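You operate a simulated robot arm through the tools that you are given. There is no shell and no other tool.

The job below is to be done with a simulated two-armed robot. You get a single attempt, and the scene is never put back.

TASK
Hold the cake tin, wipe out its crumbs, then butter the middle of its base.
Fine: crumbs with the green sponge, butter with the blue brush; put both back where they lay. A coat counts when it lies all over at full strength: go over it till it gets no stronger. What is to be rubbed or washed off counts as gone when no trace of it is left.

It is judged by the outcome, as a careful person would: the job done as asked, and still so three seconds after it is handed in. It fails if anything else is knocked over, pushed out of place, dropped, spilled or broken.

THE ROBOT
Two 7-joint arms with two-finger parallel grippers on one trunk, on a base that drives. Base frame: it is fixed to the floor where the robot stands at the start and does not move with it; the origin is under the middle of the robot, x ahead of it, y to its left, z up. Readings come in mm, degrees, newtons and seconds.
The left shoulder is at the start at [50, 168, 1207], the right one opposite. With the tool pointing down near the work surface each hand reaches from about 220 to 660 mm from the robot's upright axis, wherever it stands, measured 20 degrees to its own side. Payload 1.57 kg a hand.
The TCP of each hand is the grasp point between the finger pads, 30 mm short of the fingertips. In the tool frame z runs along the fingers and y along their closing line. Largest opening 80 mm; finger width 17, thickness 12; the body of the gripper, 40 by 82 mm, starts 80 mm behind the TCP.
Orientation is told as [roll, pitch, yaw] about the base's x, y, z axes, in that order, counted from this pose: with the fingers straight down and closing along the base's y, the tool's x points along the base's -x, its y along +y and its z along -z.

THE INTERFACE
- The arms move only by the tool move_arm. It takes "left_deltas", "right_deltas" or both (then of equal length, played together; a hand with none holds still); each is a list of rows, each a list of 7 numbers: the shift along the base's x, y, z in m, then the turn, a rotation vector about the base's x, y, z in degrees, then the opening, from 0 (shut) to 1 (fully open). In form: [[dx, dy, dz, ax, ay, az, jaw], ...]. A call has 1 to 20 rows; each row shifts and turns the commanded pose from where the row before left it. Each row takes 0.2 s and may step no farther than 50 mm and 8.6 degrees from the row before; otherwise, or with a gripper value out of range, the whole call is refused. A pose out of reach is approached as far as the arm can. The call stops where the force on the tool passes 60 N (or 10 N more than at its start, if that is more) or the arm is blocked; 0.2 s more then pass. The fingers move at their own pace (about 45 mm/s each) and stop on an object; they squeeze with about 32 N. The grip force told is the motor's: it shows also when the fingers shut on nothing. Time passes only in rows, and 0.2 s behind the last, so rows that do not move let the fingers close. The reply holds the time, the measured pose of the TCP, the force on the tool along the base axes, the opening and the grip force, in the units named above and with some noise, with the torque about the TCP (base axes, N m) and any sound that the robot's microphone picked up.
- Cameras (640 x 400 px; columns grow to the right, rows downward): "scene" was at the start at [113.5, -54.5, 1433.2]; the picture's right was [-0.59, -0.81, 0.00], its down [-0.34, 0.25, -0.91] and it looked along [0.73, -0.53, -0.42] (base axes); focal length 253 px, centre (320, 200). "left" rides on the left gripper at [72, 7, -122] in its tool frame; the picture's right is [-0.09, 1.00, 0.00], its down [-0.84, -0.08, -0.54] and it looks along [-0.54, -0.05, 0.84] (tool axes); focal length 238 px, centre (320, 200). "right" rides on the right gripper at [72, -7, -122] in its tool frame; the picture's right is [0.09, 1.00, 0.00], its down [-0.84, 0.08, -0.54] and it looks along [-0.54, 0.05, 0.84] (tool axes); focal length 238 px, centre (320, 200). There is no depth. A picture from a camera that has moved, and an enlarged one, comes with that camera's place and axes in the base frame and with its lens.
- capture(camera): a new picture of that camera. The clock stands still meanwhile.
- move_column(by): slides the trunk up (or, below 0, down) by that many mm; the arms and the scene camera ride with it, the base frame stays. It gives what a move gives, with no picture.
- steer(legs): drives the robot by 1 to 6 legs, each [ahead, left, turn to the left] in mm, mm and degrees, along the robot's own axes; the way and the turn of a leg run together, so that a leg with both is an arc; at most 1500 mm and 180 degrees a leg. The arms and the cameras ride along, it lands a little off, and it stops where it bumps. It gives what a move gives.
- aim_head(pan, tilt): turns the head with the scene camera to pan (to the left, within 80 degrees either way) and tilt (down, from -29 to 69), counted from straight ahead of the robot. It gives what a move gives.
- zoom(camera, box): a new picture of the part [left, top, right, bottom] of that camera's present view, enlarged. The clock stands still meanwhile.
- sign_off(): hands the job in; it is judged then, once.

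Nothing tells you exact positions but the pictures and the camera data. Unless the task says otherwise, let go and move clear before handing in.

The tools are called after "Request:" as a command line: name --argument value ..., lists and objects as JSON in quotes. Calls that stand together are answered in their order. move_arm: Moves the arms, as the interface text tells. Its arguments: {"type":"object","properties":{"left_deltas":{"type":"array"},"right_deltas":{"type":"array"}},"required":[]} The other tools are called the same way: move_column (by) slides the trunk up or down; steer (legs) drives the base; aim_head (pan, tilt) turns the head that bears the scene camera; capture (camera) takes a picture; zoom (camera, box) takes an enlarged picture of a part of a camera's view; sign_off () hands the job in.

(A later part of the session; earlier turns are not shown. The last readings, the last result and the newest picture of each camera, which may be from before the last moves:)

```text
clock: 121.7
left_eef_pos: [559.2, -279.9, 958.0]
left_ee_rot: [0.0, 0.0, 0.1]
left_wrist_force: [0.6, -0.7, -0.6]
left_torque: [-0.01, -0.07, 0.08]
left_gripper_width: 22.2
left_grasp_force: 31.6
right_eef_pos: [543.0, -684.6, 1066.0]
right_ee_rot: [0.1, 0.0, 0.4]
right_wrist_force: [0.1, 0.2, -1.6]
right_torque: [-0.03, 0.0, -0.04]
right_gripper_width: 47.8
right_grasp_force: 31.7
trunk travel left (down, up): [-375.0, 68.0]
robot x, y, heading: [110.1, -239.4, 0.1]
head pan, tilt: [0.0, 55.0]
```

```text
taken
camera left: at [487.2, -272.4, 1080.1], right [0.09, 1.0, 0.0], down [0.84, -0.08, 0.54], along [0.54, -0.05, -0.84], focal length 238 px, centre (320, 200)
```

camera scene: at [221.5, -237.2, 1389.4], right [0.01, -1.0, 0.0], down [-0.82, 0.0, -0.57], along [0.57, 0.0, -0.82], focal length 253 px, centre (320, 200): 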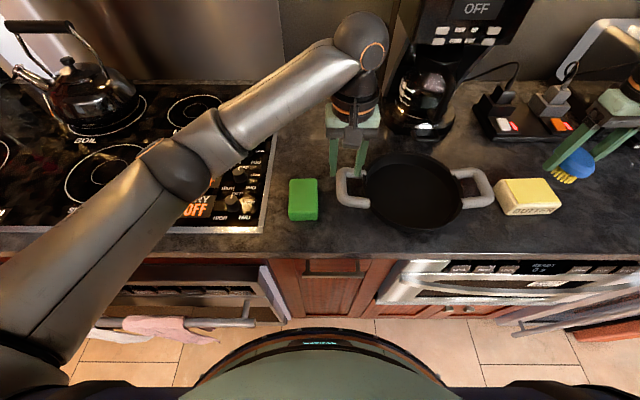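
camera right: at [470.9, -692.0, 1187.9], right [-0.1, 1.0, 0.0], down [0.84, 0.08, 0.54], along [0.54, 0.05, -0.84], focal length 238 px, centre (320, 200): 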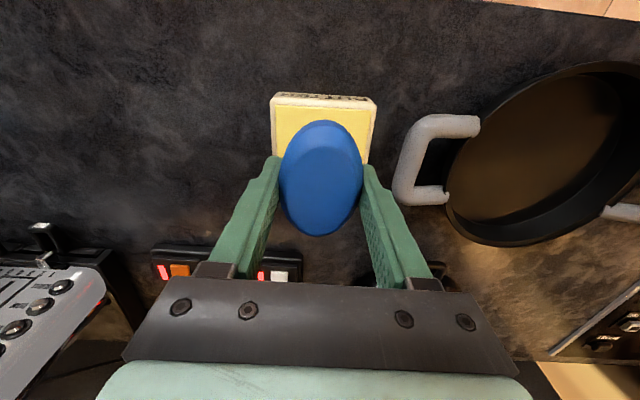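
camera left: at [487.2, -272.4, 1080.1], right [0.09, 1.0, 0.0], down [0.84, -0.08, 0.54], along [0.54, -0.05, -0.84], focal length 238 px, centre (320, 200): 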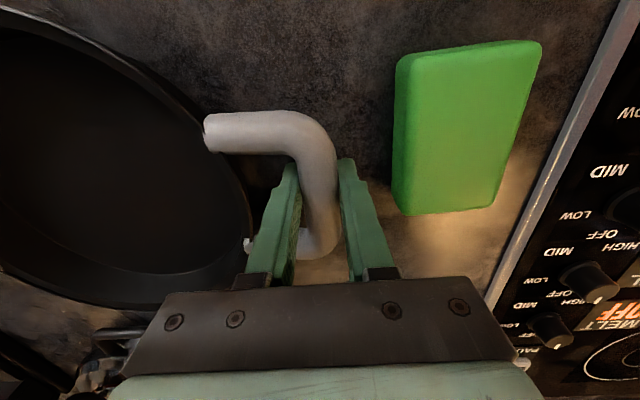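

The left hand holds the tin. Now the loaded brush goes over the middle of the tin.

Request:
move_arm --right_deltas '[[0.00125, 0.0207, 0, 0, 0, 0, 0.3], [0.00125, 0.0207, 0, 0, 0, 0, 0.3], [0.00125, 0.0207, 0, 0, 0, 0, 0.3], [0.00125, 0.0207, 0, 0, 0, 0, 0.3], [0.00125, 0.0207, 0, 0, 0, 0, 0.3], [0.00125, 0.0207, 0, 0, 0, 0, 0.3], [0.00125, 0.0207, 0, 0, 0, 0, 0.3], [0.00125, 0.0207, 0, 0, 0, 0, 0.3], [0.00125, 0.0207, 0, 0, 0, 0, 0.3], [0.00125, 0.0207, 0, 0, 0, 0, 0.3], [0.00125, 0.0207, 0, 0, 0, 0, 0.3], [0.00125, 0.0207, 0, 0, 0, 0, 0.3]]'

Request:
move_arm --right_deltas '[[0, 0, -0.015, 0, 0, 0, 0.3], [0, 0, -0.015, 0, 0, 0, 0.3], [0, 0, -0.015, 0, 0, 0, 0.3], [0, 0, -0.015, 0, 0, 0, 0.3], [0, 0, -0.015, 0, 0, 0, 0.3], [0, 0, -0.014, 0, 0, 0, 0.3]]'

Request:
capture --camera "right"

Request:
capture --camera "scene"

```text
clock: 124.3
left_eef_pos: [559.2, -279.3, 958.2]
left_ee_rot: [0.0, 0.0, 0.0]
left_wrist_force: [0.1, 0.6, 0.0]
left_torque: [-0.08, 0.07, 0.01]
left_gripper_width: 22.4
left_grasp_force: 32.3
right_eef_pos: [559.6, -435.0, 1066.5]
right_ee_rot: [0.1, -0.1, 0.2]
right_wrist_force: [-0.1, -0.1, -1.3]
right_torque: [0.02, -0.02, 0.01]
right_gripper_width: 47.7
right_grasp_force: 32.5
trunk travel left (down, up): [-375.0, 68.0]
robot x, y, heading: [109.0, -236.5, 0.3]
head pan, tilt: [0.0, 55.0]
```

```text
clock: 125.7
left_eef_pos: [558.5, -279.3, 959.6]
left_ee_rot: [0.0, 0.1, 0.0]
left_wrist_force: [-0.6, 0.3, 0.4]
left_torque: [0.05, 0.07, 0.01]
left_gripper_width: 22.5
left_grasp_force: 32.0
right_eef_pos: [559.0, -437.4, 976.6]
right_ee_rot: [0.1, 0.0, 0.3]
right_wrist_force: [-1.0, 0.0, -1.0]
right_torque: [0.0, 0.0, -0.01]
right_gripper_width: 47.8
right_grasp_force: 32.2
trunk travel left (down, up): [-375.0, 68.0]
robot x, y, heading: [112.7, -234.7, 0.4]
head pan, tilt: [0.0, 55.0]
```

```text
taken
camera right: at [486.1, -443.8, 1098.1], right [-0.1, 1.0, 0.0], down [0.84, 0.08, 0.54], along [0.54, 0.05, -0.84], focal length 238 px, centre (320, 200)
```

right: 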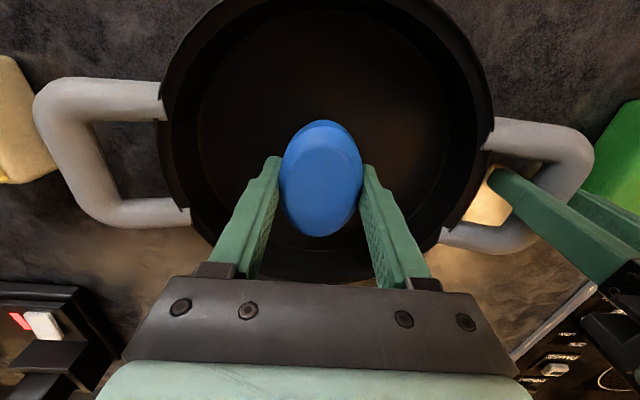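

```text
taken
camera scene: at [221.5, -237.0, 1389.3], right [0.01, -1.0, 0.0], down [-0.82, 0.0, -0.57], along [0.57, 0.0, -0.82], focal length 253 px, centre (320, 200)
```

scene: 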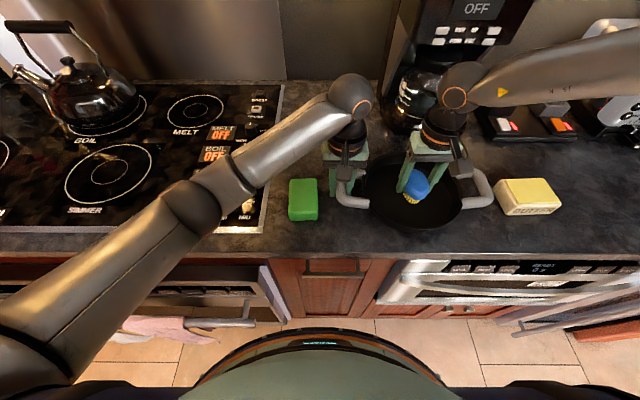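

Request:
move_arm --right_deltas '[[0, 0, -0.004, 0, 0, 0, 0.3], [0, 0, -0.004, 0, 0, 0, 0.3], [0, 0, -0.003, 0, 0, 0, 0.3]]'

Request:
move_arm --right_deltas '[[0, 0, -0.001, 0, 0, 0, 0.3], [0, 0, -0.001, 0, 0, 0, 0.3]]'

Request:
move_arm --right_deltas '[[0, 0, -0.001, 0, 0, 0, 0.3], [0, 0, 0, 0, 0, 0, 0.3]]'

```text
clock: 126.5
left_eef_pos: [559.6, -279.5, 958.4]
left_ee_rot: [0.0, -0.1, 0.0]
left_wrist_force: [0.2, 0.4, 0.2]
left_torque: [0.02, -0.01, 0.02]
left_gripper_width: 22.2
left_grasp_force: 32.2
right_eef_pos: [558.2, -435.4, 967.2]
right_ee_rot: [0.0, 0.0, 0.4]
right_wrist_force: [-0.6, 0.0, -0.2]
right_torque: [0.03, 0.01, -0.01]
right_gripper_width: 47.8
right_grasp_force: 32.1
trunk travel left (down, up): [-375.0, 68.0]
robot x, y, heading: [110.6, -240.5, 0.3]
head pan, tilt: [0.0, 55.0]
```

```text
clock: 127.1
left_eef_pos: [558.9, -279.5, 957.8]
left_ee_rot: [-0.1, 0.0, 0.1]
left_wrist_force: [0.1, -0.3, 0.9]
left_torque: [0.01, 0.02, 0.06]
left_gripper_width: 22.0
left_grasp_force: 32.0
right_eef_pos: [558.0, -435.4, 963.7]
right_ee_rot: [0.0, 0.0, 0.3]
right_wrist_force: [0.0, 0.1, -1.6]
right_torque: [0.01, -0.04, -0.01]
right_gripper_width: 47.8
right_grasp_force: 31.8
trunk travel left (down, up): [-375.0, 68.0]
robot x, y, heading: [109.6, -236.6, 0.1]
head pan, tilt: [0.0, 55.0]
```

```text
clock: 127.7
left_eef_pos: [559.0, -280.3, 958.9]
left_ee_rot: [0.0, 0.0, 0.1]
left_wrist_force: [0.2, 0.8, 0.7]
left_torque: [-0.01, 0.04, 0.04]
left_gripper_width: 22.2
left_grasp_force: 31.8
right_eef_pos: [557.3, -436.7, 965.2]
right_ee_rot: [0.1, 0.0, 0.5]
right_wrist_force: [-0.2, -0.1, -1.6]
right_torque: [0.0, 0.0, 0.04]
right_gripper_width: 47.7
right_grasp_force: 32.2
trunk travel left (down, up): [-375.0, 68.0]
robot x, y, heading: [110.3, -239.5, 0.7]
head pan, tilt: [0.0, 55.0]
```

Request:
move_arm --right_deltas '[[0, 0, -0.001, 0, 0, 0, 0.3], [0, 0, -0.001, 0, 0, 0, 0.3]]'

Request:
move_arm --right_deltas '[[0, 0, -0.001, 0, 0, 0, 0.3], [0, 0, 0, 0, 0, 0, 0.3]]'

Request:
zoom --camera "scene" --box '[340, 130, 500, 250]'

```text
clock: 128.3
left_eef_pos: [559.3, -279.9, 958.3]
left_ee_rot: [0.0, 0.0, 0.0]
left_wrist_force: [0.4, -0.3, -0.5]
left_torque: [0.01, -0.01, 0.08]
left_gripper_width: 22.3
left_grasp_force: 31.9
right_eef_pos: [557.6, -435.9, 962.5]
right_ee_rot: [0.1, 0.0, 0.5]
right_wrist_force: [0.4, -0.1, -1.0]
right_torque: [-0.01, -0.01, 0.0]
right_gripper_width: 47.4
right_grasp_force: 31.7
trunk travel left (down, up): [-375.0, 68.0]
robot x, y, heading: [107.8, -239.2, 0.4]
head pan, tilt: [0.0, 55.0]
```

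```text
clock: 128.9
left_eef_pos: [558.9, -279.8, 957.6]
left_ee_rot: [0.0, 0.0, 0.0]
left_wrist_force: [0.9, -0.6, 0.7]
left_torque: [0.01, 0.0, 0.08]
left_gripper_width: 22.3
left_grasp_force: 32.0
right_eef_pos: [558.8, -435.5, 961.9]
right_ee_rot: [0.1, 0.1, 0.5]
right_wrist_force: [-0.8, 0.3, 4.1]
right_torque: [-0.02, 0.05, 0.0]
right_gripper_width: 47.6
right_grasp_force: 32.1
trunk travel left (down, up): [-375.0, 68.0]
robot x, y, heading: [109.0, -238.2, 0.3]
head pan, tilt: [0.0, 55.0]
```

```text
3.33 times, centred on (420, 190) of scene
camera zoom: at [221.3, -236.9, 1389.4], right [0.01, -1.0, 0.0], down [-0.82, 0.0, -0.57], along [0.57, 0.0, -0.82], focal length 845 px, centre (-13, 233)
```

zoom: 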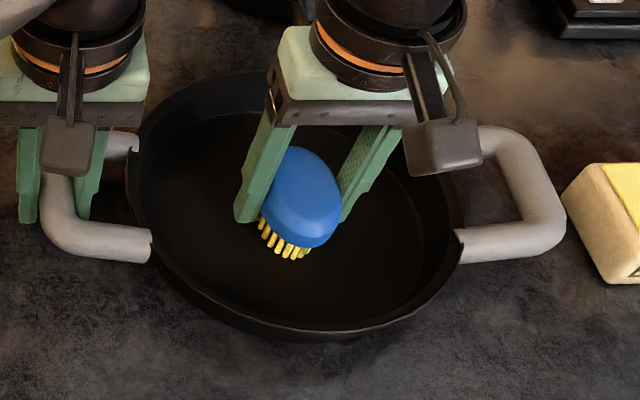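

Contact at about 4–5 N. I'll make the first strokes and see how the butter goes on.

Request:
move_arm --right_deltas '[[-0.008, 0, -0.0002, 0, 0, 0, 0.3], [-0.008, 0, 0, 0, 0, 0, 0.3], [0.008, 0, 0, 0, 0, 0, 0.3], [0.008, 0, 0, 0, 0, 0, 0.3], [0.008, 0, 0, 0, 0, 0, 0.3], [0.008, 0, 0, 0, 0, 0, 0.3], [0, -0.008, 0, 0, 0, 0, 0.3], [0, -0.008, 0, 0, 0, 0, 0.3], [0, -0.008, 0, 0, 0, 0, 0.3]]'

Request:
zoom --camera "scene" --box '[340, 130, 500, 250]'

Request:
zoom --camera "right" --box '[160, 0, 500, 240]'

```text
clock: 130.9
left_eef_pos: [557.5, -279.6, 959.0]
left_ee_rot: [-0.2, 0.0, -0.1]
left_wrist_force: [-0.1, -8.9, -3.1]
left_torque: [-0.02, -0.05, 0.46]
left_gripper_width: 22.3
left_grasp_force: 31.9
right_eef_pos: [574.0, -457.4, 961.2]
right_ee_rot: [0.2, -0.3, 0.4]
right_wrist_force: [2.5, 10.6, 14.7]
right_torque: [0.25, -0.02, -0.08]
right_gripper_width: 47.5
right_grasp_force: 31.9
trunk travel left (down, up): [-375.0, 68.0]
robot x, y, heading: [112.3, -237.3, 0.1]
head pan, tilt: [0.0, 55.0]
```

```text
3.33 times, centred on (420, 190) of scene
camera zoom: at [221.1, -236.3, 1389.4], right [0.01, -1.0, 0.0], down [-0.82, -0.01, -0.57], along [0.57, 0.0, -0.82], focal length 845 px, centre (-13, 233)
```

zoom: 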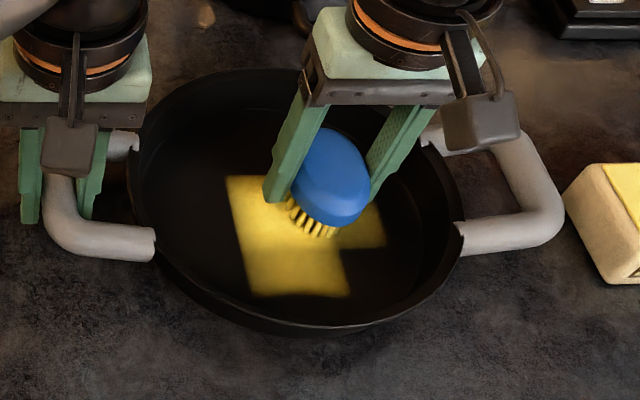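

```text
1.67 times, centred on (330, 120) of right
camera zoom: at [501.5, -465.6, 1082.9], right [-0.1, 0.99, 0.0], down [0.83, 0.08, 0.55], along [0.54, 0.06, -0.84], focal length 397 px, centre (303, 333)
```

zoom: 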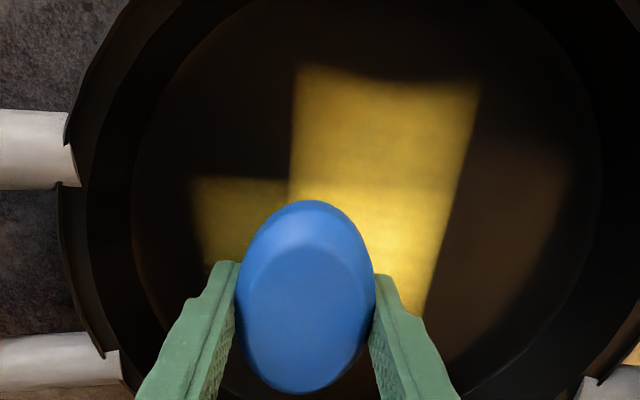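

The butter goes on wherever the brush passes, brighter with more passes. I'll ease the press slightly and work over the right part of the middle.

Request:
move_arm --right_deltas '[[-0.008, 0, 0.0004, 0, 0, 0, 0.3], [-0.008, 0, 0, 0, 0, 0, 0.3], [-0.008, 0, 0, 0, 0, 0, 0.3], [-0.008, 0, 0, 0, 0, 0, 0.3], [-0.008, 0, 0, 0, 0, 0, 0.3], [0, -0.008, 0, 0, 0, 0, 0.3], [0.008, 0, 0, 0, 0, 0, 0.3], [0.008, 0, 0, 0, 0, 0, 0.3], [0.008, 0, 0, 0, 0, 0, 0.3], [0.008, 0, 0, 0, 0, 0, 0.3], [0.008, 0, 0, 0, 0, 0, 0.3], [0.008, 0, 0, 0, 0, 0, 0.3], [-0.008, 0, 0, 0, 0, 0, 0.3], [-0.008, 0, 0, 0, 0, 0, 0.3], [-0.008, 0, 0, 0, 0, 0, 0.3], [-0.008, 0, 0, 0, 0, 0, 0.3], [-0.008, 0, 0, 0, 0, 0, 0.3], [-0.008, 0, 0, 0, 0, 0, 0.3]]'

Request:
zoom --camera "scene" --box '[340, 130, 500, 250]'

Request:
zoom --camera "right" --box '[160, 0, 500, 240]'

```text
clock: 134.7
left_eef_pos: [559.4, -279.4, 957.4]
left_ee_rot: [-0.1, 0.0, -0.1]
left_wrist_force: [-2.2, -3.9, 0.3]
left_torque: [-0.03, 0.04, -0.15]
left_gripper_width: 22.4
left_grasp_force: 32.3
right_eef_pos: [534.7, -468.2, 961.1]
right_ee_rot: [0.1, -0.2, 0.2]
right_wrist_force: [6.8, 0.9, 9.7]
right_torque: [-0.08, -0.11, 0.0]
right_gripper_width: 47.9
right_grasp_force: 31.5
trunk travel left (down, up): [-375.0, 68.0]
robot x, y, heading: [112.8, -239.6, 0.3]
head pan, tilt: [0.0, 55.0]
```

```text
3.33 times, centred on (420, 190) of scene
camera zoom: at [221.1, -236.9, 1389.4], right [0.01, -1.0, 0.0], down [-0.82, 0.0, -0.57], along [0.57, 0.0, -0.82], focal length 845 px, centre (-13, 233)
```

zoom: 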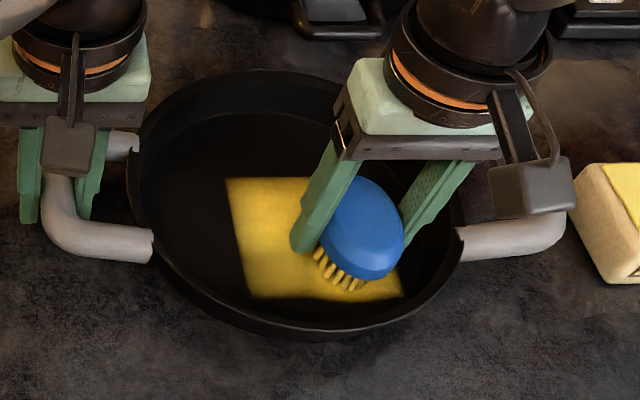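

```text
1.67 times, centred on (330, 120) of right
camera zoom: at [461.5, -475.9, 1082.8], right [-0.1, 1.0, 0.0], down [0.83, 0.08, 0.54], along [0.54, 0.05, -0.84], focal length 397 px, centre (303, 333)
```

zoom: 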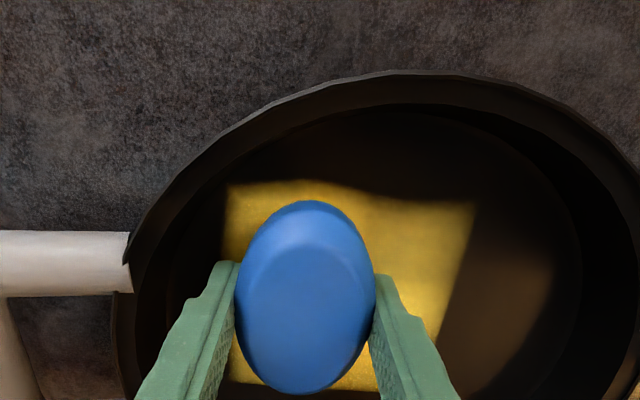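

The coat seems confined to the same square where the crumbs were. Its back part isn't reached yet, so I'll extend the strokes further back.

Request:
move_arm --right_deltas '[[0.008, 0, 0, 0, 0, 0, 0.3], [0.008, 0, 0, 0, 0, 0, 0.3], [0.008, 0, 0, 0, 0, 0, 0.3], [0.008, 0, 0, 0, 0, 0, 0.3], [0.008, 0, 0, 0, 0, 0, 0.3], [0.008, 0, 0, 0, 0, 0, 0.3], [0.008, 0, 0, 0, 0, 0, 0.3], [0.008, 0, 0, 0, 0, 0, 0.3]]'

Request:
zoom --camera "scene" --box '[340, 130, 500, 250]'

Request:
zoom --camera "right" --box '[160, 0, 500, 240]'

```text
clock: 136.5
left_eef_pos: [559.2, -278.7, 958.5]
left_ee_rot: [-0.1, 0.1, 0.0]
left_wrist_force: [2.0, 1.7, 0.1]
left_torque: [-0.02, 0.08, 0.54]
left_gripper_width: 22.5
left_grasp_force: 32.6
right_eef_pos: [596.3, -467.4, 962.2]
right_ee_rot: [0.0, -0.1, 0.3]
right_wrist_force: [-3.5, 0.8, 2.0]
right_torque: [0.0, 0.05, -0.02]
right_gripper_width: 47.7
right_grasp_force: 31.7
trunk travel left (down, up): [-375.0, 68.0]
robot x, y, heading: [110.3, -235.4, 0.4]
head pan, tilt: [0.0, 55.0]
```

```text
3.33 times, centred on (420, 190) of scene
camera zoom: at [220.9, -236.6, 1389.4], right [0.01, -1.0, 0.0], down [-0.82, 0.0, -0.57], along [0.57, 0.0, -0.82], focal length 845 px, centre (-13, 233)
```

zoom: 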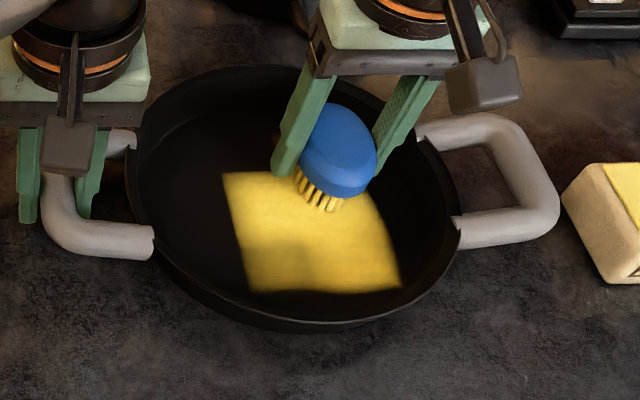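

```text
1.67 times, centred on (330, 120) of right
camera zoom: at [524.9, -475.0, 1083.1], right [-0.1, 1.0, 0.0], down [0.84, 0.08, 0.54], along [0.54, 0.05, -0.84], focal length 397 px, centre (303, 333)
```

zoom: 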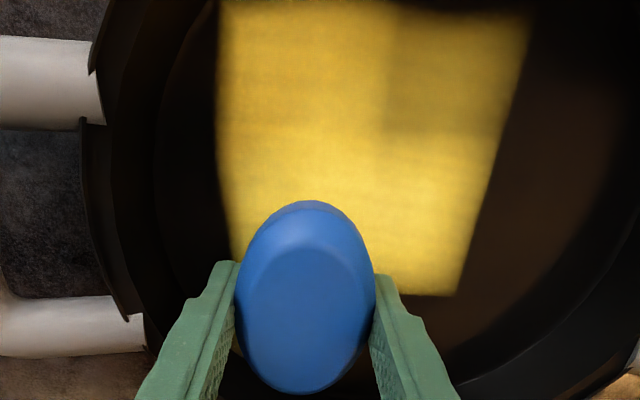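

Good view: the coat builds with passes and extends right to the square's edge. Now the back edge and the left part.

Request:
move_arm --right_deltas '[[0, 0.008, -0.0003, 0, 0, 0, 0.3], [0, 0.008, 0, 0, 0, 0, 0.3], [0, 0.008, 0, 0, 0, 0, 0.3], [0, 0.008, 0, 0, 0, 0, 0.3], [-0.008, 0.008, 0, 0, 0, 0, 0.3], [-0.008, 0.008, 0, 0, 0, 0, 0.3], [-0.008, 0.008, 0, 0, 0, 0, 0.3], [-0.008, 0, 0, 0, 0, 0, 0.3], [-0.008, 0, 0, 0, 0, 0, 0.3], [-0.008, 0, 0, 0, 0, 0, 0.3], [-0.008, 0, 0, 0, 0, 0, 0.3], [-0.008, 0, 0, 0, 0, 0, 0.3]]'

Request:
zoom --camera "scene" --box '[340, 130, 500, 250]'

Request:
zoom --camera "right" --box '[160, 0, 500, 240]'

```text
clock: 139.1
left_eef_pos: [558.8, -279.6, 958.0]
left_ee_rot: [0.0, -0.1, 0.1]
left_wrist_force: [2.3, -1.1, 5.3]
left_torque: [-0.05, -0.07, 0.23]
left_gripper_width: 22.4
left_grasp_force: 32.2
right_eef_pos: [526.9, -416.2, 963.8]
right_ee_rot: [0.1, 0.0, 0.4]
right_wrist_force: [0.2, -0.6, -0.7]
right_torque: [0.02, -0.01, 0.02]
right_gripper_width: 47.7
right_grasp_force: 31.6
right hand out of reach, approached as far as the arm can: row 3, 4
trunk travel left (down, up): [-375.0, 68.0]
robot x, y, heading: [113.7, -237.4, 0.3]
head pan, tilt: [0.0, 55.0]
```

```text
3.33 times, centred on (420, 190) of scene
camera zoom: at [221.3, -237.1, 1389.4], right [0.01, -1.0, 0.0], down [-0.82, 0.0, -0.57], along [0.57, 0.0, -0.82], focal length 845 px, centre (-13, 233)
```

zoom: 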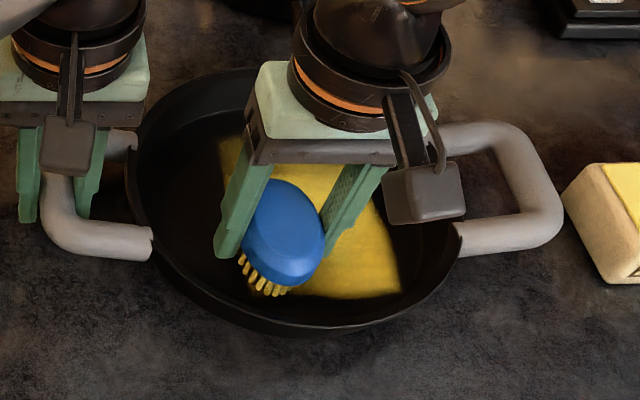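

```text
1.67 times, centred on (330, 120) of right
camera zoom: at [455.5, -424.6, 1086.3], right [-0.1, 1.0, 0.0], down [0.84, 0.08, 0.54], along [0.54, 0.05, -0.84], focal length 397 px, centre (303, 333)
```

zoom: 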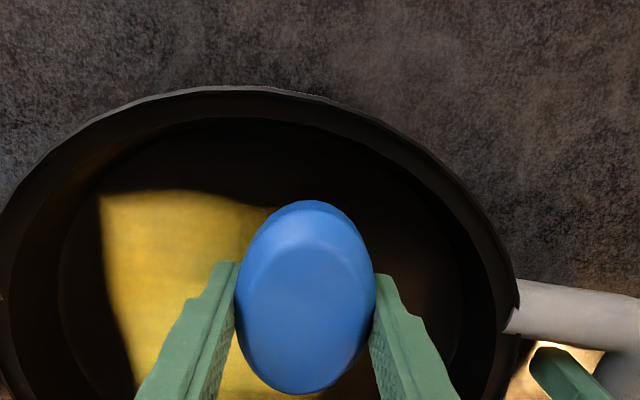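

The right arm hits its inward limit again before the left part is done. I'll lift the brush, release the handle, shift the robot a little left and forward, and take hold again.

Request:
move_arm --right_deltas '[[0, 0, 0.01, 0, 0, 0, 0.3], [0, 0, 0.02, 0, 0, 0, 0.3], [0, 0, 0.03, 0, 0, 0, 0.3], [0, 0, 0.03, 0, 0, 0, 0.3], [0, -0.02, 0.01, 0, 0, 0, 0.3], [0, -0.02, 0, 0, 0, 0, 0.3]]'

Request:
move_arm --left_deltas '[[0, 0, 0, 0, 0, 0, 0.35], [0, 0, 0, 0, 0, 0, 0.43], [0, 0, 0, 0, 0, 0, 0.43], [0, 0, 0, 0, 0, 0, 0.43], [0, 0, 0.008, 0, 0, 0, 0.43], [0, 0, 0.01, 0, 0, 0, 0.43], [0, 0, 0.015, 0, 0, 0, 0.43], [0, 0, 0.02, 0, 0, 0, 0.43], [0, 0, 0.02, 0, 0, 0, 0.43]]'

Request:
steer --legs '[[0, 40, 0], [22, 0, 0]]'

Request:
capture --camera "scene"

Request:
capture --camera "left"

Request:
capture --camera "right"

```text
clock: 140.5
left_eef_pos: [559.3, -279.6, 959.0]
left_ee_rot: [0.0, 0.0, 0.0]
left_wrist_force: [0.4, -0.5, 3.8]
left_torque: [-0.02, -0.05, 0.09]
left_gripper_width: 22.1
left_grasp_force: 31.6
right_eef_pos: [527.1, -457.9, 1064.2]
right_ee_rot: [0.1, 0.1, 0.4]
right_wrist_force: [0.0, -0.3, -1.2]
right_torque: [0.06, 0.01, -0.02]
right_gripper_width: 47.9
right_grasp_force: 31.5
trunk travel left (down, up): [-375.0, 68.0]
robot x, y, heading: [109.4, -236.9, 0.2]
head pan, tilt: [0.0, 55.0]
```

```text
clock: 142.5
left_eef_pos: [557.0, -279.4, 1031.1]
left_ee_rot: [0.0, -0.1, 0.1]
left_wrist_force: [0.2, -0.7, -0.9]
left_torque: [0.01, 0.01, 0.0]
left_gripper_width: 34.3
left_grasp_force: 0.1
right_eef_pos: [527.4, -458.2, 1063.4]
right_ee_rot: [0.1, 0.0, 0.3]
right_wrist_force: [0.5, 0.1, -0.2]
right_torque: [0.04, 0.0, -0.02]
right_gripper_width: 47.8
right_grasp_force: 31.9
trunk travel left (down, up): [-375.0, 68.0]
robot x, y, heading: [110.0, -238.3, 0.3]
head pan, tilt: [0.0, 55.0]
```

```text
clock: 143.9
left_eef_pos: [579.9, -238.3, 1031.1]
left_ee_rot: [0.0, 0.0, 0.0]
left_wrist_force: [0.4, -0.3, -0.6]
left_torque: [0.0, 0.03, 0.0]
left_gripper_width: 34.5
left_grasp_force: 0.1
right_eef_pos: [549.2, -417.3, 1062.4]
right_ee_rot: [0.0, 0.1, 0.4]
right_wrist_force: [0.1, -0.1, 0.2]
right_torque: [-0.03, 0.02, 0.03]
right_gripper_width: 47.3
right_grasp_force: 32.0
trunk travel left (down, up): [-375.0, 68.0]
robot x, y, heading: [131.9, -199.2, 0.2]
head pan, tilt: [0.0, 55.0]
```

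```text
taken
camera scene: at [244.0, -196.8, 1389.2], right [0.01, -1.0, 0.0], down [-0.82, 0.0, -0.57], along [0.57, 0.0, -0.82], focal length 253 px, centre (320, 200)
```

scene: 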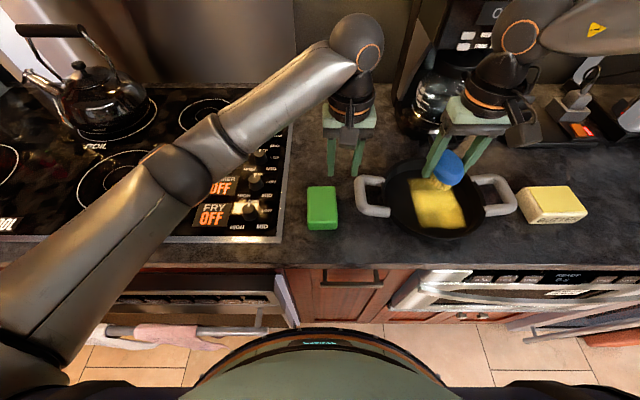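

```text
taken
camera left: at [508.3, -232.0, 1152.4], right [0.09, 1.0, 0.0], down [0.84, -0.08, 0.54], along [0.54, -0.05, -0.84], focal length 238 px, centre (320, 200)
```

left: 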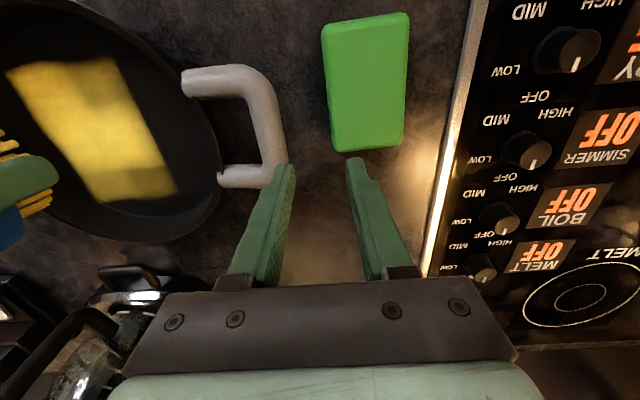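

```text
taken
camera right: at [477.8, -424.4, 1184.7], right [-0.1, 1.0, 0.0], down [0.84, 0.08, 0.54], along [0.54, 0.05, -0.84], focal length 238 px, centre (320, 200)
```

right: 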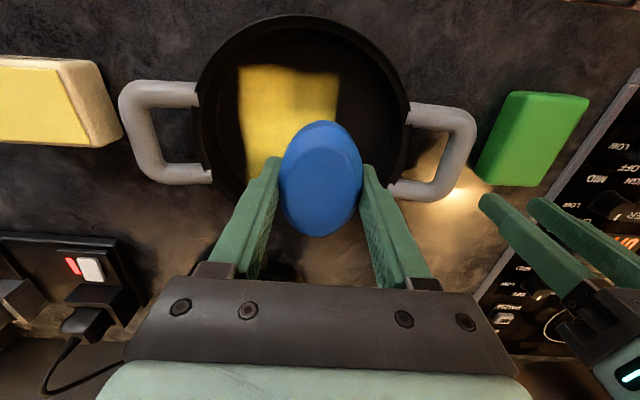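

Request:
move_arm --left_deltas '[[-0.007, -0.014, 0, 0, 0, 0, 0.45], [-0.007, -0.014, 0, 0, 0, 0, 0.45], [-0.007, -0.0135, 0, 0, 0, 0, 0.45], [0, 0, -0.012, 0, 0, 0, 0.45], [0, 0, -0.012, 0, 0, 0, 0.45], [0, 0, -0.01, 0, 0, 0, 0.45]]'

Request:
capture --camera "left"

Request:
zoom --camera "scene" --box '[360, 140, 520, 260]'

```text
clock: 145.3
left_eef_pos: [558.9, -280.9, 997.7]
left_ee_rot: [0.0, 0.0, 0.0]
left_wrist_force: [-0.2, -0.5, -0.2]
left_torque: [-0.02, 0.01, -0.01]
left_gripper_width: 36.1
left_grasp_force: 0.0
right_eef_pos: [549.4, -418.1, 1062.9]
right_ee_rot: [0.2, 0.0, 0.4]
right_wrist_force: [-0.1, 0.0, -0.9]
right_torque: [0.01, -0.02, -0.01]
right_gripper_width: 47.7
right_grasp_force: 32.4
trunk travel left (down, up): [-375.0, 68.0]
robot x, y, heading: [134.4, -200.1, 0.3]
head pan, tilt: [0.0, 55.0]
```

```text
taken
camera left: at [486.9, -273.3, 1119.0], right [0.09, 1.0, 0.0], down [0.84, -0.08, 0.54], along [0.54, -0.05, -0.84], focal length 238 px, centre (320, 200)
```

left: 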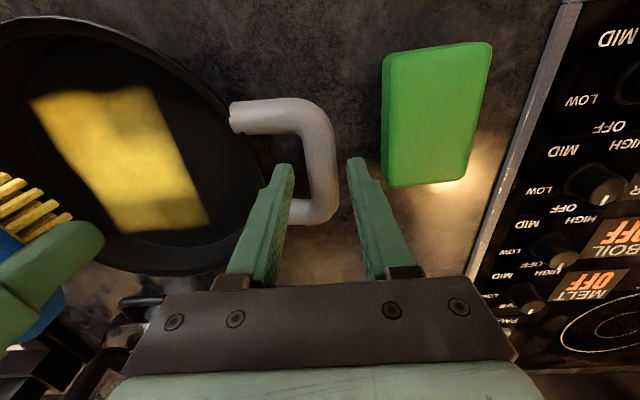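

```text
3.33 times, centred on (440, 200) of scene
camera zoom: at [242.9, -196.8, 1389.3], right [0.01, -1.0, 0.0], down [-0.82, 0.0, -0.57], along [0.57, 0.0, -0.82], focal length 845 px, centre (-80, 200)
```

zoom: 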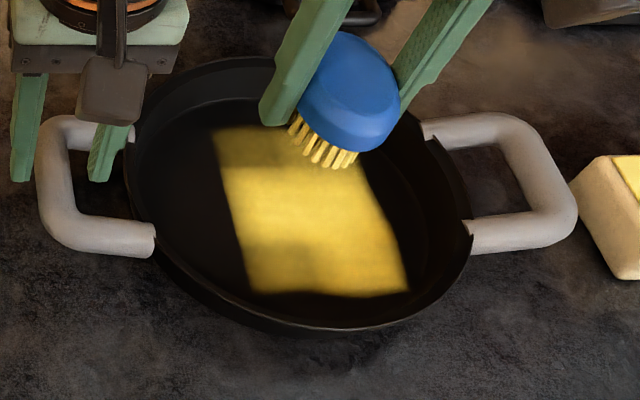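

Request:
move_arm --left_deltas '[[0, 0, -0.008, 0, 0, 0, 0.45], [0, 0, -0.008, 0, 0, 0, 0.45], [0, 0, -0.008, 0, 0, 0, 0.45], [0, 0, -0.008, 0, 0, 0, 0.45], [0, 0, -0.008, 0, 0, 0, 0.45], [0, 0, 0, 0, 0, 0, 0.35], [0, 0, 0, 0, 0, 0, 0.25], [0, 0, 0, 0, 0, 0, 0.1], [0, 0, 0, 0, 0, 0, 0.1], [0, 0, 0, 0, 0, 0, 0.1]]'

Request:
move_arm --right_deltas '[[0.002, 0.001, -0.02, 0, 0, 0, 0.3], [0.002, 0.001, -0.02, 0, 0, 0, 0.3], [0.002, 0.001, -0.02, 0, 0, 0, 0.3], [0.002, 0.001, -0.02, 0, 0, 0, 0.3], [0, 0, -0.008, 0, 0, 0, 0.3], [0, 0, -0.006, 0, 0, 0, 0.3], [0, 0, -0.003, 0, 0, 0, 0.3]]'

Request:
capture --camera "left"

```text
clock: 147.5
left_eef_pos: [557.6, -281.4, 956.3]
left_ee_rot: [-0.1, 0.0, 0.0]
left_wrist_force: [0.4, -0.5, 0.6]
left_torque: [-0.02, 0.0, 0.2]
left_gripper_width: 22.4
left_grasp_force: 31.6
right_eef_pos: [549.3, -417.5, 1063.4]
right_ee_rot: [0.2, -0.1, 0.4]
right_wrist_force: [0.2, -0.2, -1.0]
right_torque: [-0.03, -0.02, -0.01]
right_gripper_width: 47.8
right_grasp_force: 31.9
trunk travel left (down, up): [-375.0, 68.0]
robot x, y, heading: [129.1, -196.7, 0.3]
head pan, tilt: [0.0, 55.0]
```

```text
clock: 149.1
left_eef_pos: [557.7, -282.3, 956.6]
left_ee_rot: [-0.1, 0.0, 0.0]
left_wrist_force: [1.2, 0.1, -0.6]
left_torque: [-0.01, 0.02, 0.21]
left_gripper_width: 22.1
left_grasp_force: 32.4
right_eef_pos: [556.9, -414.0, 965.4]
right_ee_rot: [0.2, 0.0, 0.3]
right_wrist_force: [0.4, 0.1, -0.3]
right_torque: [-0.02, 0.0, 0.0]
right_gripper_width: 47.9
right_grasp_force: 32.3
trunk travel left (down, up): [-375.0, 68.0]
robot x, y, heading: [130.1, -195.6, 0.4]
head pan, tilt: [0.0, 55.0]
```

```text
taken
camera left: at [486.2, -274.0, 1078.4], right [0.09, 1.0, 0.0], down [0.84, -0.08, 0.54], along [0.54, -0.05, -0.84], focal length 238 px, centre (320, 200)
```

left: 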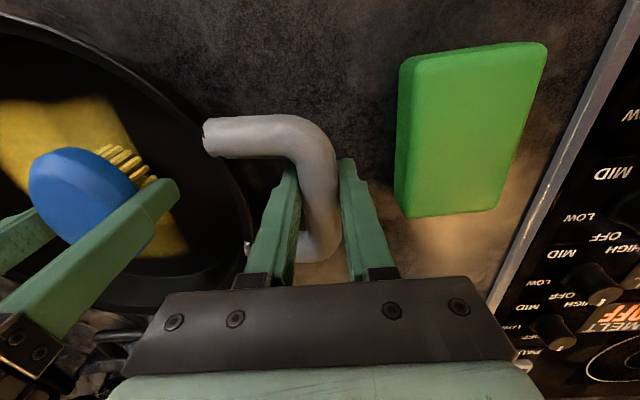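

Request:
move_arm --right_deltas '[[0, 0.002, -0.001, 0, 0, 0, 0.3], [0, 0.002, -0.001, 0, 0, 0, 0.3], [0, 0, -0.001, 0, 0, 0, 0.3]]'

Request:
move_arm --right_deltas '[[0, 0, -0.001, 0, 0, 0, 0.3], [0, 0, 0, 0, 0, 0, 0.3]]'

```text
clock: 149.9
left_eef_pos: [556.1, -281.1, 956.7]
left_ee_rot: [0.0, -0.1, 0.0]
left_wrist_force: [0.0, -0.3, -0.7]
left_torque: [-0.03, -0.01, 0.21]
left_gripper_width: 22.7
left_grasp_force: 31.7
right_eef_pos: [556.5, -409.4, 963.2]
right_ee_rot: [0.1, 0.0, 0.4]
right_wrist_force: [0.5, -1.0, -1.6]
right_torque: [0.01, 0.0, 0.0]
right_gripper_width: 47.6
right_grasp_force: 31.9
trunk travel left (down, up): [-375.0, 68.0]
robot x, y, heading: [130.9, -198.5, 0.4]
head pan, tilt: [0.0, 55.0]
```

```text
clock: 150.5
left_eef_pos: [557.8, -280.2, 957.1]
left_ee_rot: [0.1, -0.1, 0.0]
left_wrist_force: [0.9, -0.2, 0.6]
left_torque: [-0.02, -0.05, 0.15]
left_gripper_width: 22.2
left_grasp_force: 31.6
right_eef_pos: [556.9, -409.4, 963.1]
right_ee_rot: [0.0, 0.0, 0.4]
right_wrist_force: [0.0, -0.2, -0.6]
right_torque: [-0.01, 0.0, 0.0]
right_gripper_width: 47.5
right_grasp_force: 31.7
trunk travel left (down, up): [-375.0, 68.0]
robot x, y, heading: [132.1, -194.4, 0.1]
head pan, tilt: [0.0, 55.0]
```

Request:
move_arm --right_deltas '[[0, 0, -0.001, 0, 0, 0, 0.3], [0, 0, 0, 0, 0, 0, 0.3]]'

Request:
move_arm --right_deltas '[[0, 0, -0.001, 0, 0, 0, 0.3], [0, 0, 0, 0, 0, 0, 0.3]]'

```text
clock: 151.1
left_eef_pos: [556.8, -280.8, 956.1]
left_ee_rot: [0.1, -0.1, 0.0]
left_wrist_force: [1.0, -1.2, -0.1]
left_torque: [-0.05, 0.09, 0.25]
left_gripper_width: 22.3
left_grasp_force: 32.2
right_eef_pos: [558.2, -409.8, 960.9]
right_ee_rot: [0.2, 0.0, 0.4]
right_wrist_force: [-2.0, -0.4, 3.3]
right_torque: [-0.02, -0.02, -0.04]
right_gripper_width: 47.6
right_grasp_force: 32.0
trunk travel left (down, up): [-375.0, 68.0]
robot x, y, heading: [131.8, -196.1, 0.4]
head pan, tilt: [0.0, 55.0]
```

```text
clock: 151.7
left_eef_pos: [557.8, -281.5, 957.0]
left_ee_rot: [0.0, 0.0, 0.1]
left_wrist_force: [4.3, -2.3, -4.6]
left_torque: [0.01, 0.0, 0.35]
left_gripper_width: 22.4
left_grasp_force: 32.1
right_eef_pos: [557.4, -408.9, 959.9]
right_ee_rot: [0.1, -0.1, 0.5]
right_wrist_force: [-4.2, -0.8, 15.2]
right_torque: [-0.1, 0.14, 0.0]
right_gripper_width: 47.5
right_grasp_force: 31.9
trunk travel left (down, up): [-375.0, 68.0]
robot x, y, heading: [133.3, -196.1, 0.2]
head pan, tilt: [0.0, 55.0]
```

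Request:
move_arm --right_deltas '[[-0.008, 0, 0.0004, 0, 0, 0, 0.3], [-0.008, 0, 0, 0, 0, 0, 0.3], [-0.008, 0, 0, 0, 0, 0, 0.3], [0.008, 0, 0, 0, 0, 0, 0.3], [0.008, 0, 0, 0, 0, 0, 0.3], [0.008, 0, 0, 0, 0, 0, 0.3], [0.008, 0, 0, 0, 0, 0, 0.3], [0.008, 0, 0, 0, 0, 0, 0.3], [0.008, 0, 0, 0, 0, 0, 0.3], [0.008, 0, 0, 0, 0, 0, 0.3], [0.008, 0, 0, 0, 0, 0, 0.3]]'

Request:
zoom --camera "scene" --box '[360, 140, 520, 260]'

Request:
zoom --camera "right" --box '[160, 0, 500, 240]'

```text
clock: 154.1
left_eef_pos: [557.6, -280.5, 957.1]
left_ee_rot: [0.0, 0.0, 0.0]
left_wrist_force: [5.0, 1.8, -2.3]
left_torque: [0.08, 0.08, 0.48]
left_gripper_width: 22.5
left_grasp_force: 32.3
right_eef_pos: [595.6, -407.9, 961.9]
right_ee_rot: [0.0, -0.1, 0.4]
right_wrist_force: [-8.1, 0.3, 9.3]
right_torque: [-0.01, 0.09, -0.01]
right_gripper_width: 47.4
right_grasp_force: 32.0
trunk travel left (down, up): [-375.0, 68.0]
robot x, y, heading: [131.6, -195.8, 0.4]
head pan, tilt: [0.0, 55.0]
```

```text
3.33 times, centred on (440, 200) of scene
camera zoom: at [242.0, -196.5, 1389.4], right [0.01, -1.0, 0.0], down [-0.82, 0.0, -0.57], along [0.57, 0.0, -0.82], focal length 845 px, centre (-80, 200)
```

zoom: 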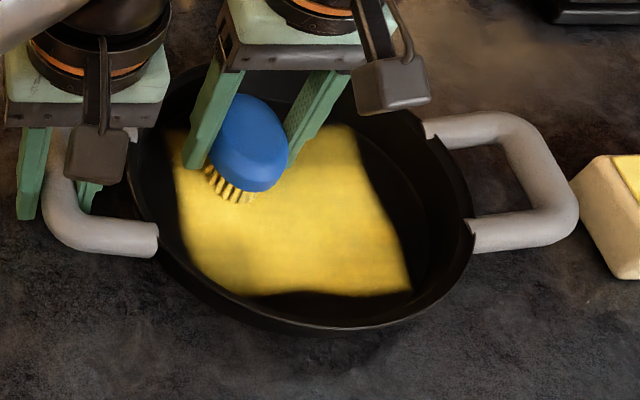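

```text
1.67 times, centred on (330, 120) of right
camera zoom: at [524.1, -415.5, 1083.0], right [-0.1, 1.0, 0.0], down [0.84, 0.08, 0.54], along [0.54, 0.05, -0.84], focal length 397 px, centre (303, 333)
```

zoom: 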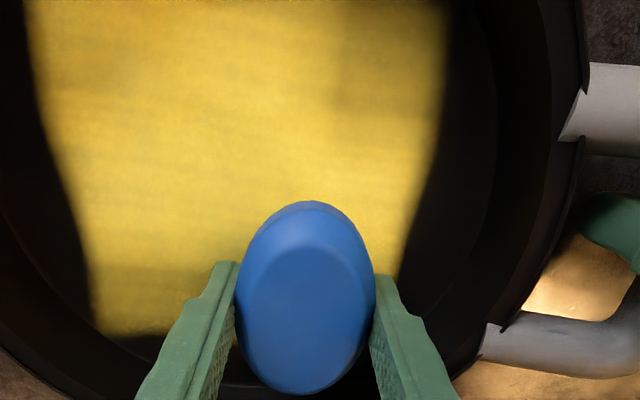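

The left part is filling in nicely with no reach problems. I'll go on with full passes: back edge, right lane, front edge.

Request:
move_arm --right_deltas '[[0, -0.008, -0.0002, 0, 0, 0, 0.3], [0, -0.008, 0, 0, 0, 0, 0.3], [0, -0.008, 0, 0, 0, 0, 0.3], [0, -0.008, 0, 0, 0, 0, 0.3], [0, -0.008, 0, 0, 0, 0, 0.3], [0, -0.008, 0, 0, 0, 0, 0.3], [0, -0.008, 0, 0, 0, 0, 0.3], [0, -0.006, 0, 0, 0, 0, 0.3], [-0.008, 0, 0, 0, 0, 0, 0.3], [-0.008, 0, 0, 0, 0, 0, 0.3], [-0.008, 0, 0, 0, 0, 0, 0.3], [-0.008, 0, 0, 0, 0, 0, 0.3], [-0.008, 0, 0, 0, 0, 0, 0.3], [-0.008, 0, 0, 0, 0, 0, 0.3], [-0.008, 0, 0, 0, 0, 0, 0.3], [-0.008, 0, 0, 0, 0, 0, 0.3]]'

Request:
zoom --camera "scene" --box '[360, 140, 520, 260]'

Request:
move_arm --right_deltas '[[0, 0.008, 0, 0, 0, 0, 0.3], [0, 0.008, 0, 0, 0, 0, 0.3], [0, 0.008, 0, 0, 0, 0, 0.3], [0, 0.008, 0, 0, 0, 0, 0.3], [0, 0.008, 0, 0, 0, 0, 0.3], [0, 0.008, 0, 0, 0, 0, 0.3], [0, 0.008, 0, 0, 0, 0, 0.3], [0, 0.006, 0, 0, 0, 0, 0.3]]'

Request:
zoom --camera "scene" --box '[360, 140, 520, 260]'

```text
clock: 157.5
left_eef_pos: [556.1, -280.7, 956.2]
left_ee_rot: [-0.1, 0.0, 0.0]
left_wrist_force: [-2.3, 1.4, 0.4]
left_torque: [0.0, 0.0, -0.15]
left_gripper_width: 22.3
left_grasp_force: 32.1
right_eef_pos: [531.9, -471.0, 961.0]
right_ee_rot: [0.1, 0.0, 0.4]
right_wrist_force: [3.7, -0.3, 4.5]
right_torque: [-0.04, -0.1, 0.02]
right_gripper_width: 47.7
right_grasp_force: 31.8
trunk travel left (down, up): [-375.0, 68.0]
robot x, y, heading: [140.1, -199.2, 0.1]
head pan, tilt: [0.0, 55.0]
```

```text
3.33 times, centred on (440, 200) of scene
camera zoom: at [242.6, -196.4, 1389.3], right [0.01, -1.0, 0.0], down [-0.82, 0.0, -0.57], along [0.57, 0.0, -0.82], focal length 845 px, centre (-80, 200)
```

zoom: 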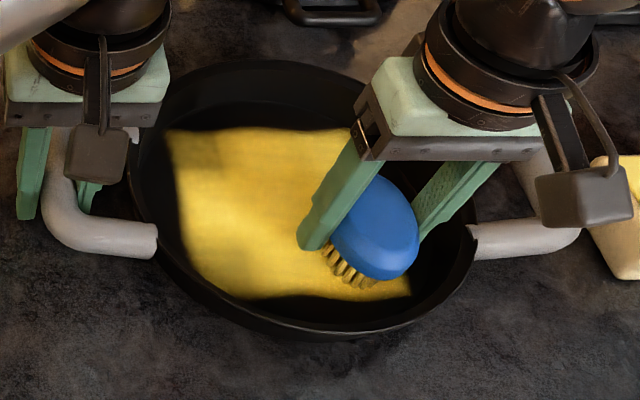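

```text
clock: 159.3
left_eef_pos: [557.8, -280.8, 956.1]
left_ee_rot: [0.0, 0.0, 0.0]
left_wrist_force: [1.2, 8.9, -0.6]
left_torque: [0.03, -0.08, 0.05]
left_gripper_width: 22.5
left_grasp_force: 31.9
right_eef_pos: [532.5, -409.2, 960.9]
right_ee_rot: [0.1, 0.1, 0.3]
right_wrist_force: [-0.3, -9.0, 11.4]
right_torque: [-0.3, -0.04, 0.0]
right_gripper_width: 47.7
right_grasp_force: 31.9
trunk travel left (down, up): [-375.0, 68.0]
robot x, y, heading: [133.3, -197.9, 0.3]
head pan, tilt: [0.0, 55.0]
```

```text
3.33 times, centred on (440, 200) of scene
camera zoom: at [242.3, -196.5, 1389.3], right [0.01, -1.0, 0.0], down [-0.82, 0.0, -0.57], along [0.57, 0.0, -0.82], focal length 845 px, centre (-80, 200)
```

zoom: 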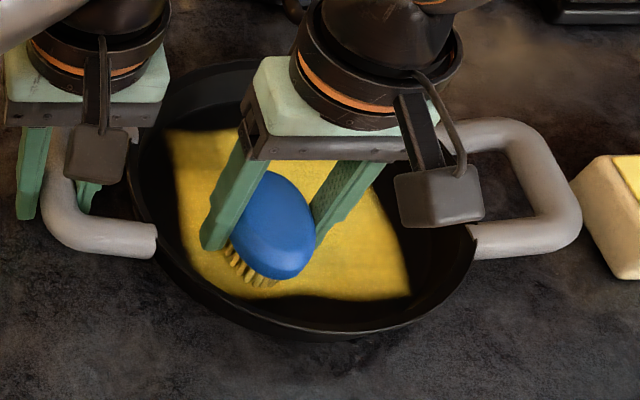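

Request:
move_arm --right_deltas '[[0.009, 0, 0, 0, 0, 0, 0.3], [0.009, 0, 0, 0, 0, 0, 0.3], [0.009, 0, 0, 0, 0, 0, 0.3], [0.009, 0, 0, 0, 0, 0, 0.3], [0.009, 0, 0, 0, 0, 0, 0.3], [0.009, 0, 0, 0, 0, 0, 0.3], [0.009, 0, 0, 0, 0, 0, 0.3], [0, -0.01, 0, 0, 0, 0, 0.3], [0, -0.01, 0, 0, 0, 0, 0.3], [-0.009, 0, 0, 0, 0, 0, 0.3], [-0.009, 0, 0, 0, 0, 0, 0.3], [-0.009, 0, 0, 0, 0, 0, 0.3], [-0.009, 0, 0, 0, 0, 0, 0.3], [-0.009, 0, 0, 0, 0, 0, 0.3], [-0.009, 0, 0, 0, 0, 0, 0.3], [-0.009, 0, 0, 0, 0, 0, 0.3], [0, -0.01, 0, 0, 0, 0, 0.3], [0, -0.01, 0, 0, 0, 0, 0.3]]'

Request:
move_arm --right_deltas '[[0.009, 0, 0, 0, 0, 0, 0.3], [0.009, 0, 0, 0, 0, 0, 0.3], [0.009, 0, 0, 0, 0, 0, 0.3], [0.009, 0, 0, 0, 0, 0, 0.3], [0.009, 0, 0, 0, 0, 0, 0.3], [0.009, 0, 0, 0, 0, 0, 0.3], [0.009, 0, 0, 0, 0, 0, 0.3], [0, -0.01, 0, 0, 0, 0, 0.3], [0, -0.011, 0, 0, 0, 0, 0.3], [-0.009, 0, 0, 0, 0, 0, 0.3], [-0.009, 0, 0, 0, 0, 0, 0.3], [-0.009, 0, 0, 0, 0, 0, 0.3], [-0.009, 0, 0, 0, 0, 0, 0.3], [-0.009, 0, 0, 0, 0, 0, 0.3], [-0.009, 0, 0, 0, 0, 0, 0.3], [-0.009, 0, 0, 0, 0, 0, 0.3]]'

Request:
move_arm --right_deltas '[[0, 0, 0.01, 0, 0, 0, 0.3], [0, 0, 0.02, 0, 0, 0, 0.3], [0, 0, 0.03, 0, 0, 0, 0.3], [0, 0, 0.04, 0, 0, 0, 0.3], [0, -0.04, 0.01, 0, 0, 0, 0.3], [0, -0.045, 0, 0, 0, 0, 0.3], [0, -0.045, 0, 0, 0, 0, 0.3]]'

Request:
zoom --camera "scene" --box '[360, 140, 520, 260]'

Request:
capture --camera "right"

Request:
capture --camera "left"

```text
clock: 163.1
left_eef_pos: [558.3, -280.7, 956.4]
left_ee_rot: [-0.1, 0.0, 0.1]
left_wrist_force: [2.3, -4.2, 1.9]
left_torque: [0.22, -0.05, 0.35]
left_gripper_width: 22.3
left_grasp_force: 32.2
right_eef_pos: [532.6, -448.9, 959.4]
right_ee_rot: [0.1, 0.0, 0.5]
right_wrist_force: [-0.1, 3.1, 4.1]
right_torque: [0.1, -0.01, 0.01]
right_gripper_width: 47.5
right_grasp_force: 31.7
trunk travel left (down, up): [-375.0, 68.0]
robot x, y, heading: [126.7, -198.9, 0.3]
head pan, tilt: [0.0, 55.0]
```

```text
clock: 166.5
left_eef_pos: [558.8, -280.9, 957.3]
left_ee_rot: [0.0, -0.1, 0.0]
left_wrist_force: [0.7, -1.1, 3.4]
left_torque: [0.05, -0.08, -0.03]
left_gripper_width: 22.2
left_grasp_force: 32.5
right_eef_pos: [533.8, -470.4, 960.8]
right_ee_rot: [-0.1, -0.2, 0.3]
right_wrist_force: [4.2, -0.6, 6.1]
right_torque: [-0.05, 0.03, 0.01]
right_gripper_width: 47.7
right_grasp_force: 30.9
trunk travel left (down, up): [-375.0, 68.0]
robot x, y, heading: [133.7, -195.1, 0.5]
head pan, tilt: [0.0, 55.0]
```

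```text
clock: 168.1
left_eef_pos: [558.7, -280.7, 956.4]
left_ee_rot: [0.1, 0.1, 0.0]
left_wrist_force: [0.2, -0.4, 3.6]
left_torque: [0.07, -0.01, 0.07]
left_gripper_width: 22.2
left_grasp_force: 31.9
right_eef_pos: [532.5, -600.9, 1069.9]
right_ee_rot: [0.1, 0.0, 0.5]
right_wrist_force: [-0.2, 0.3, -1.0]
right_torque: [0.0, 0.01, 0.02]
right_gripper_width: 47.8
right_grasp_force: 32.0
trunk travel left (down, up): [-375.0, 68.0]
robot x, y, heading: [131.1, -197.2, 0.2]
head pan, tilt: [0.0, 55.0]
```

```text
3.33 times, centred on (440, 200) of scene
camera zoom: at [242.4, -196.9, 1389.4], right [0.01, -1.0, 0.0], down [-0.82, 0.0, -0.57], along [0.57, 0.0, -0.82], focal length 845 px, centre (-80, 200)
```

zoom: 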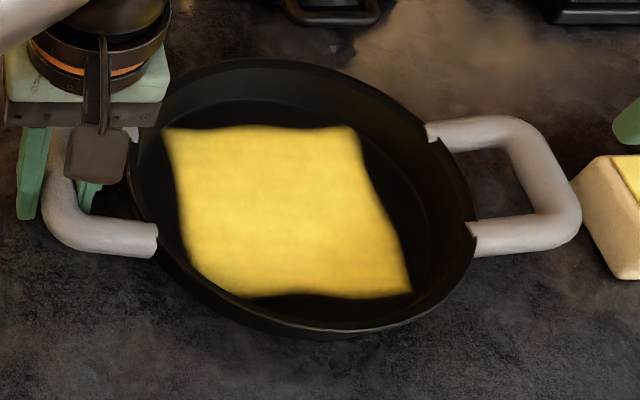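

```text
taken
camera right: at [460.1, -608.3, 1191.0], right [-0.1, 1.0, 0.0], down [0.84, 0.08, 0.54], along [0.54, 0.05, -0.84], focal length 238 px, centre (320, 200)
```

right: 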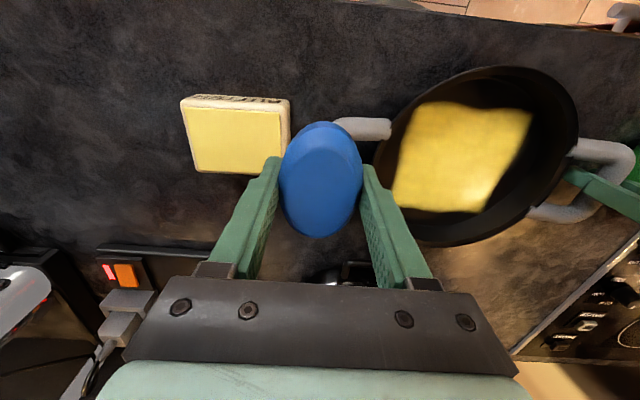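

```text
taken
camera left: at [485.8, -274.0, 1078.6], right [0.09, 1.0, 0.0], down [0.84, -0.08, 0.54], along [0.54, -0.05, -0.84], focal length 238 px, centre (320, 200)
```

left: 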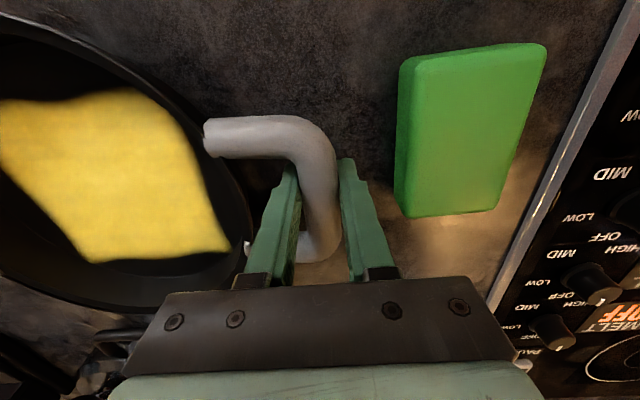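

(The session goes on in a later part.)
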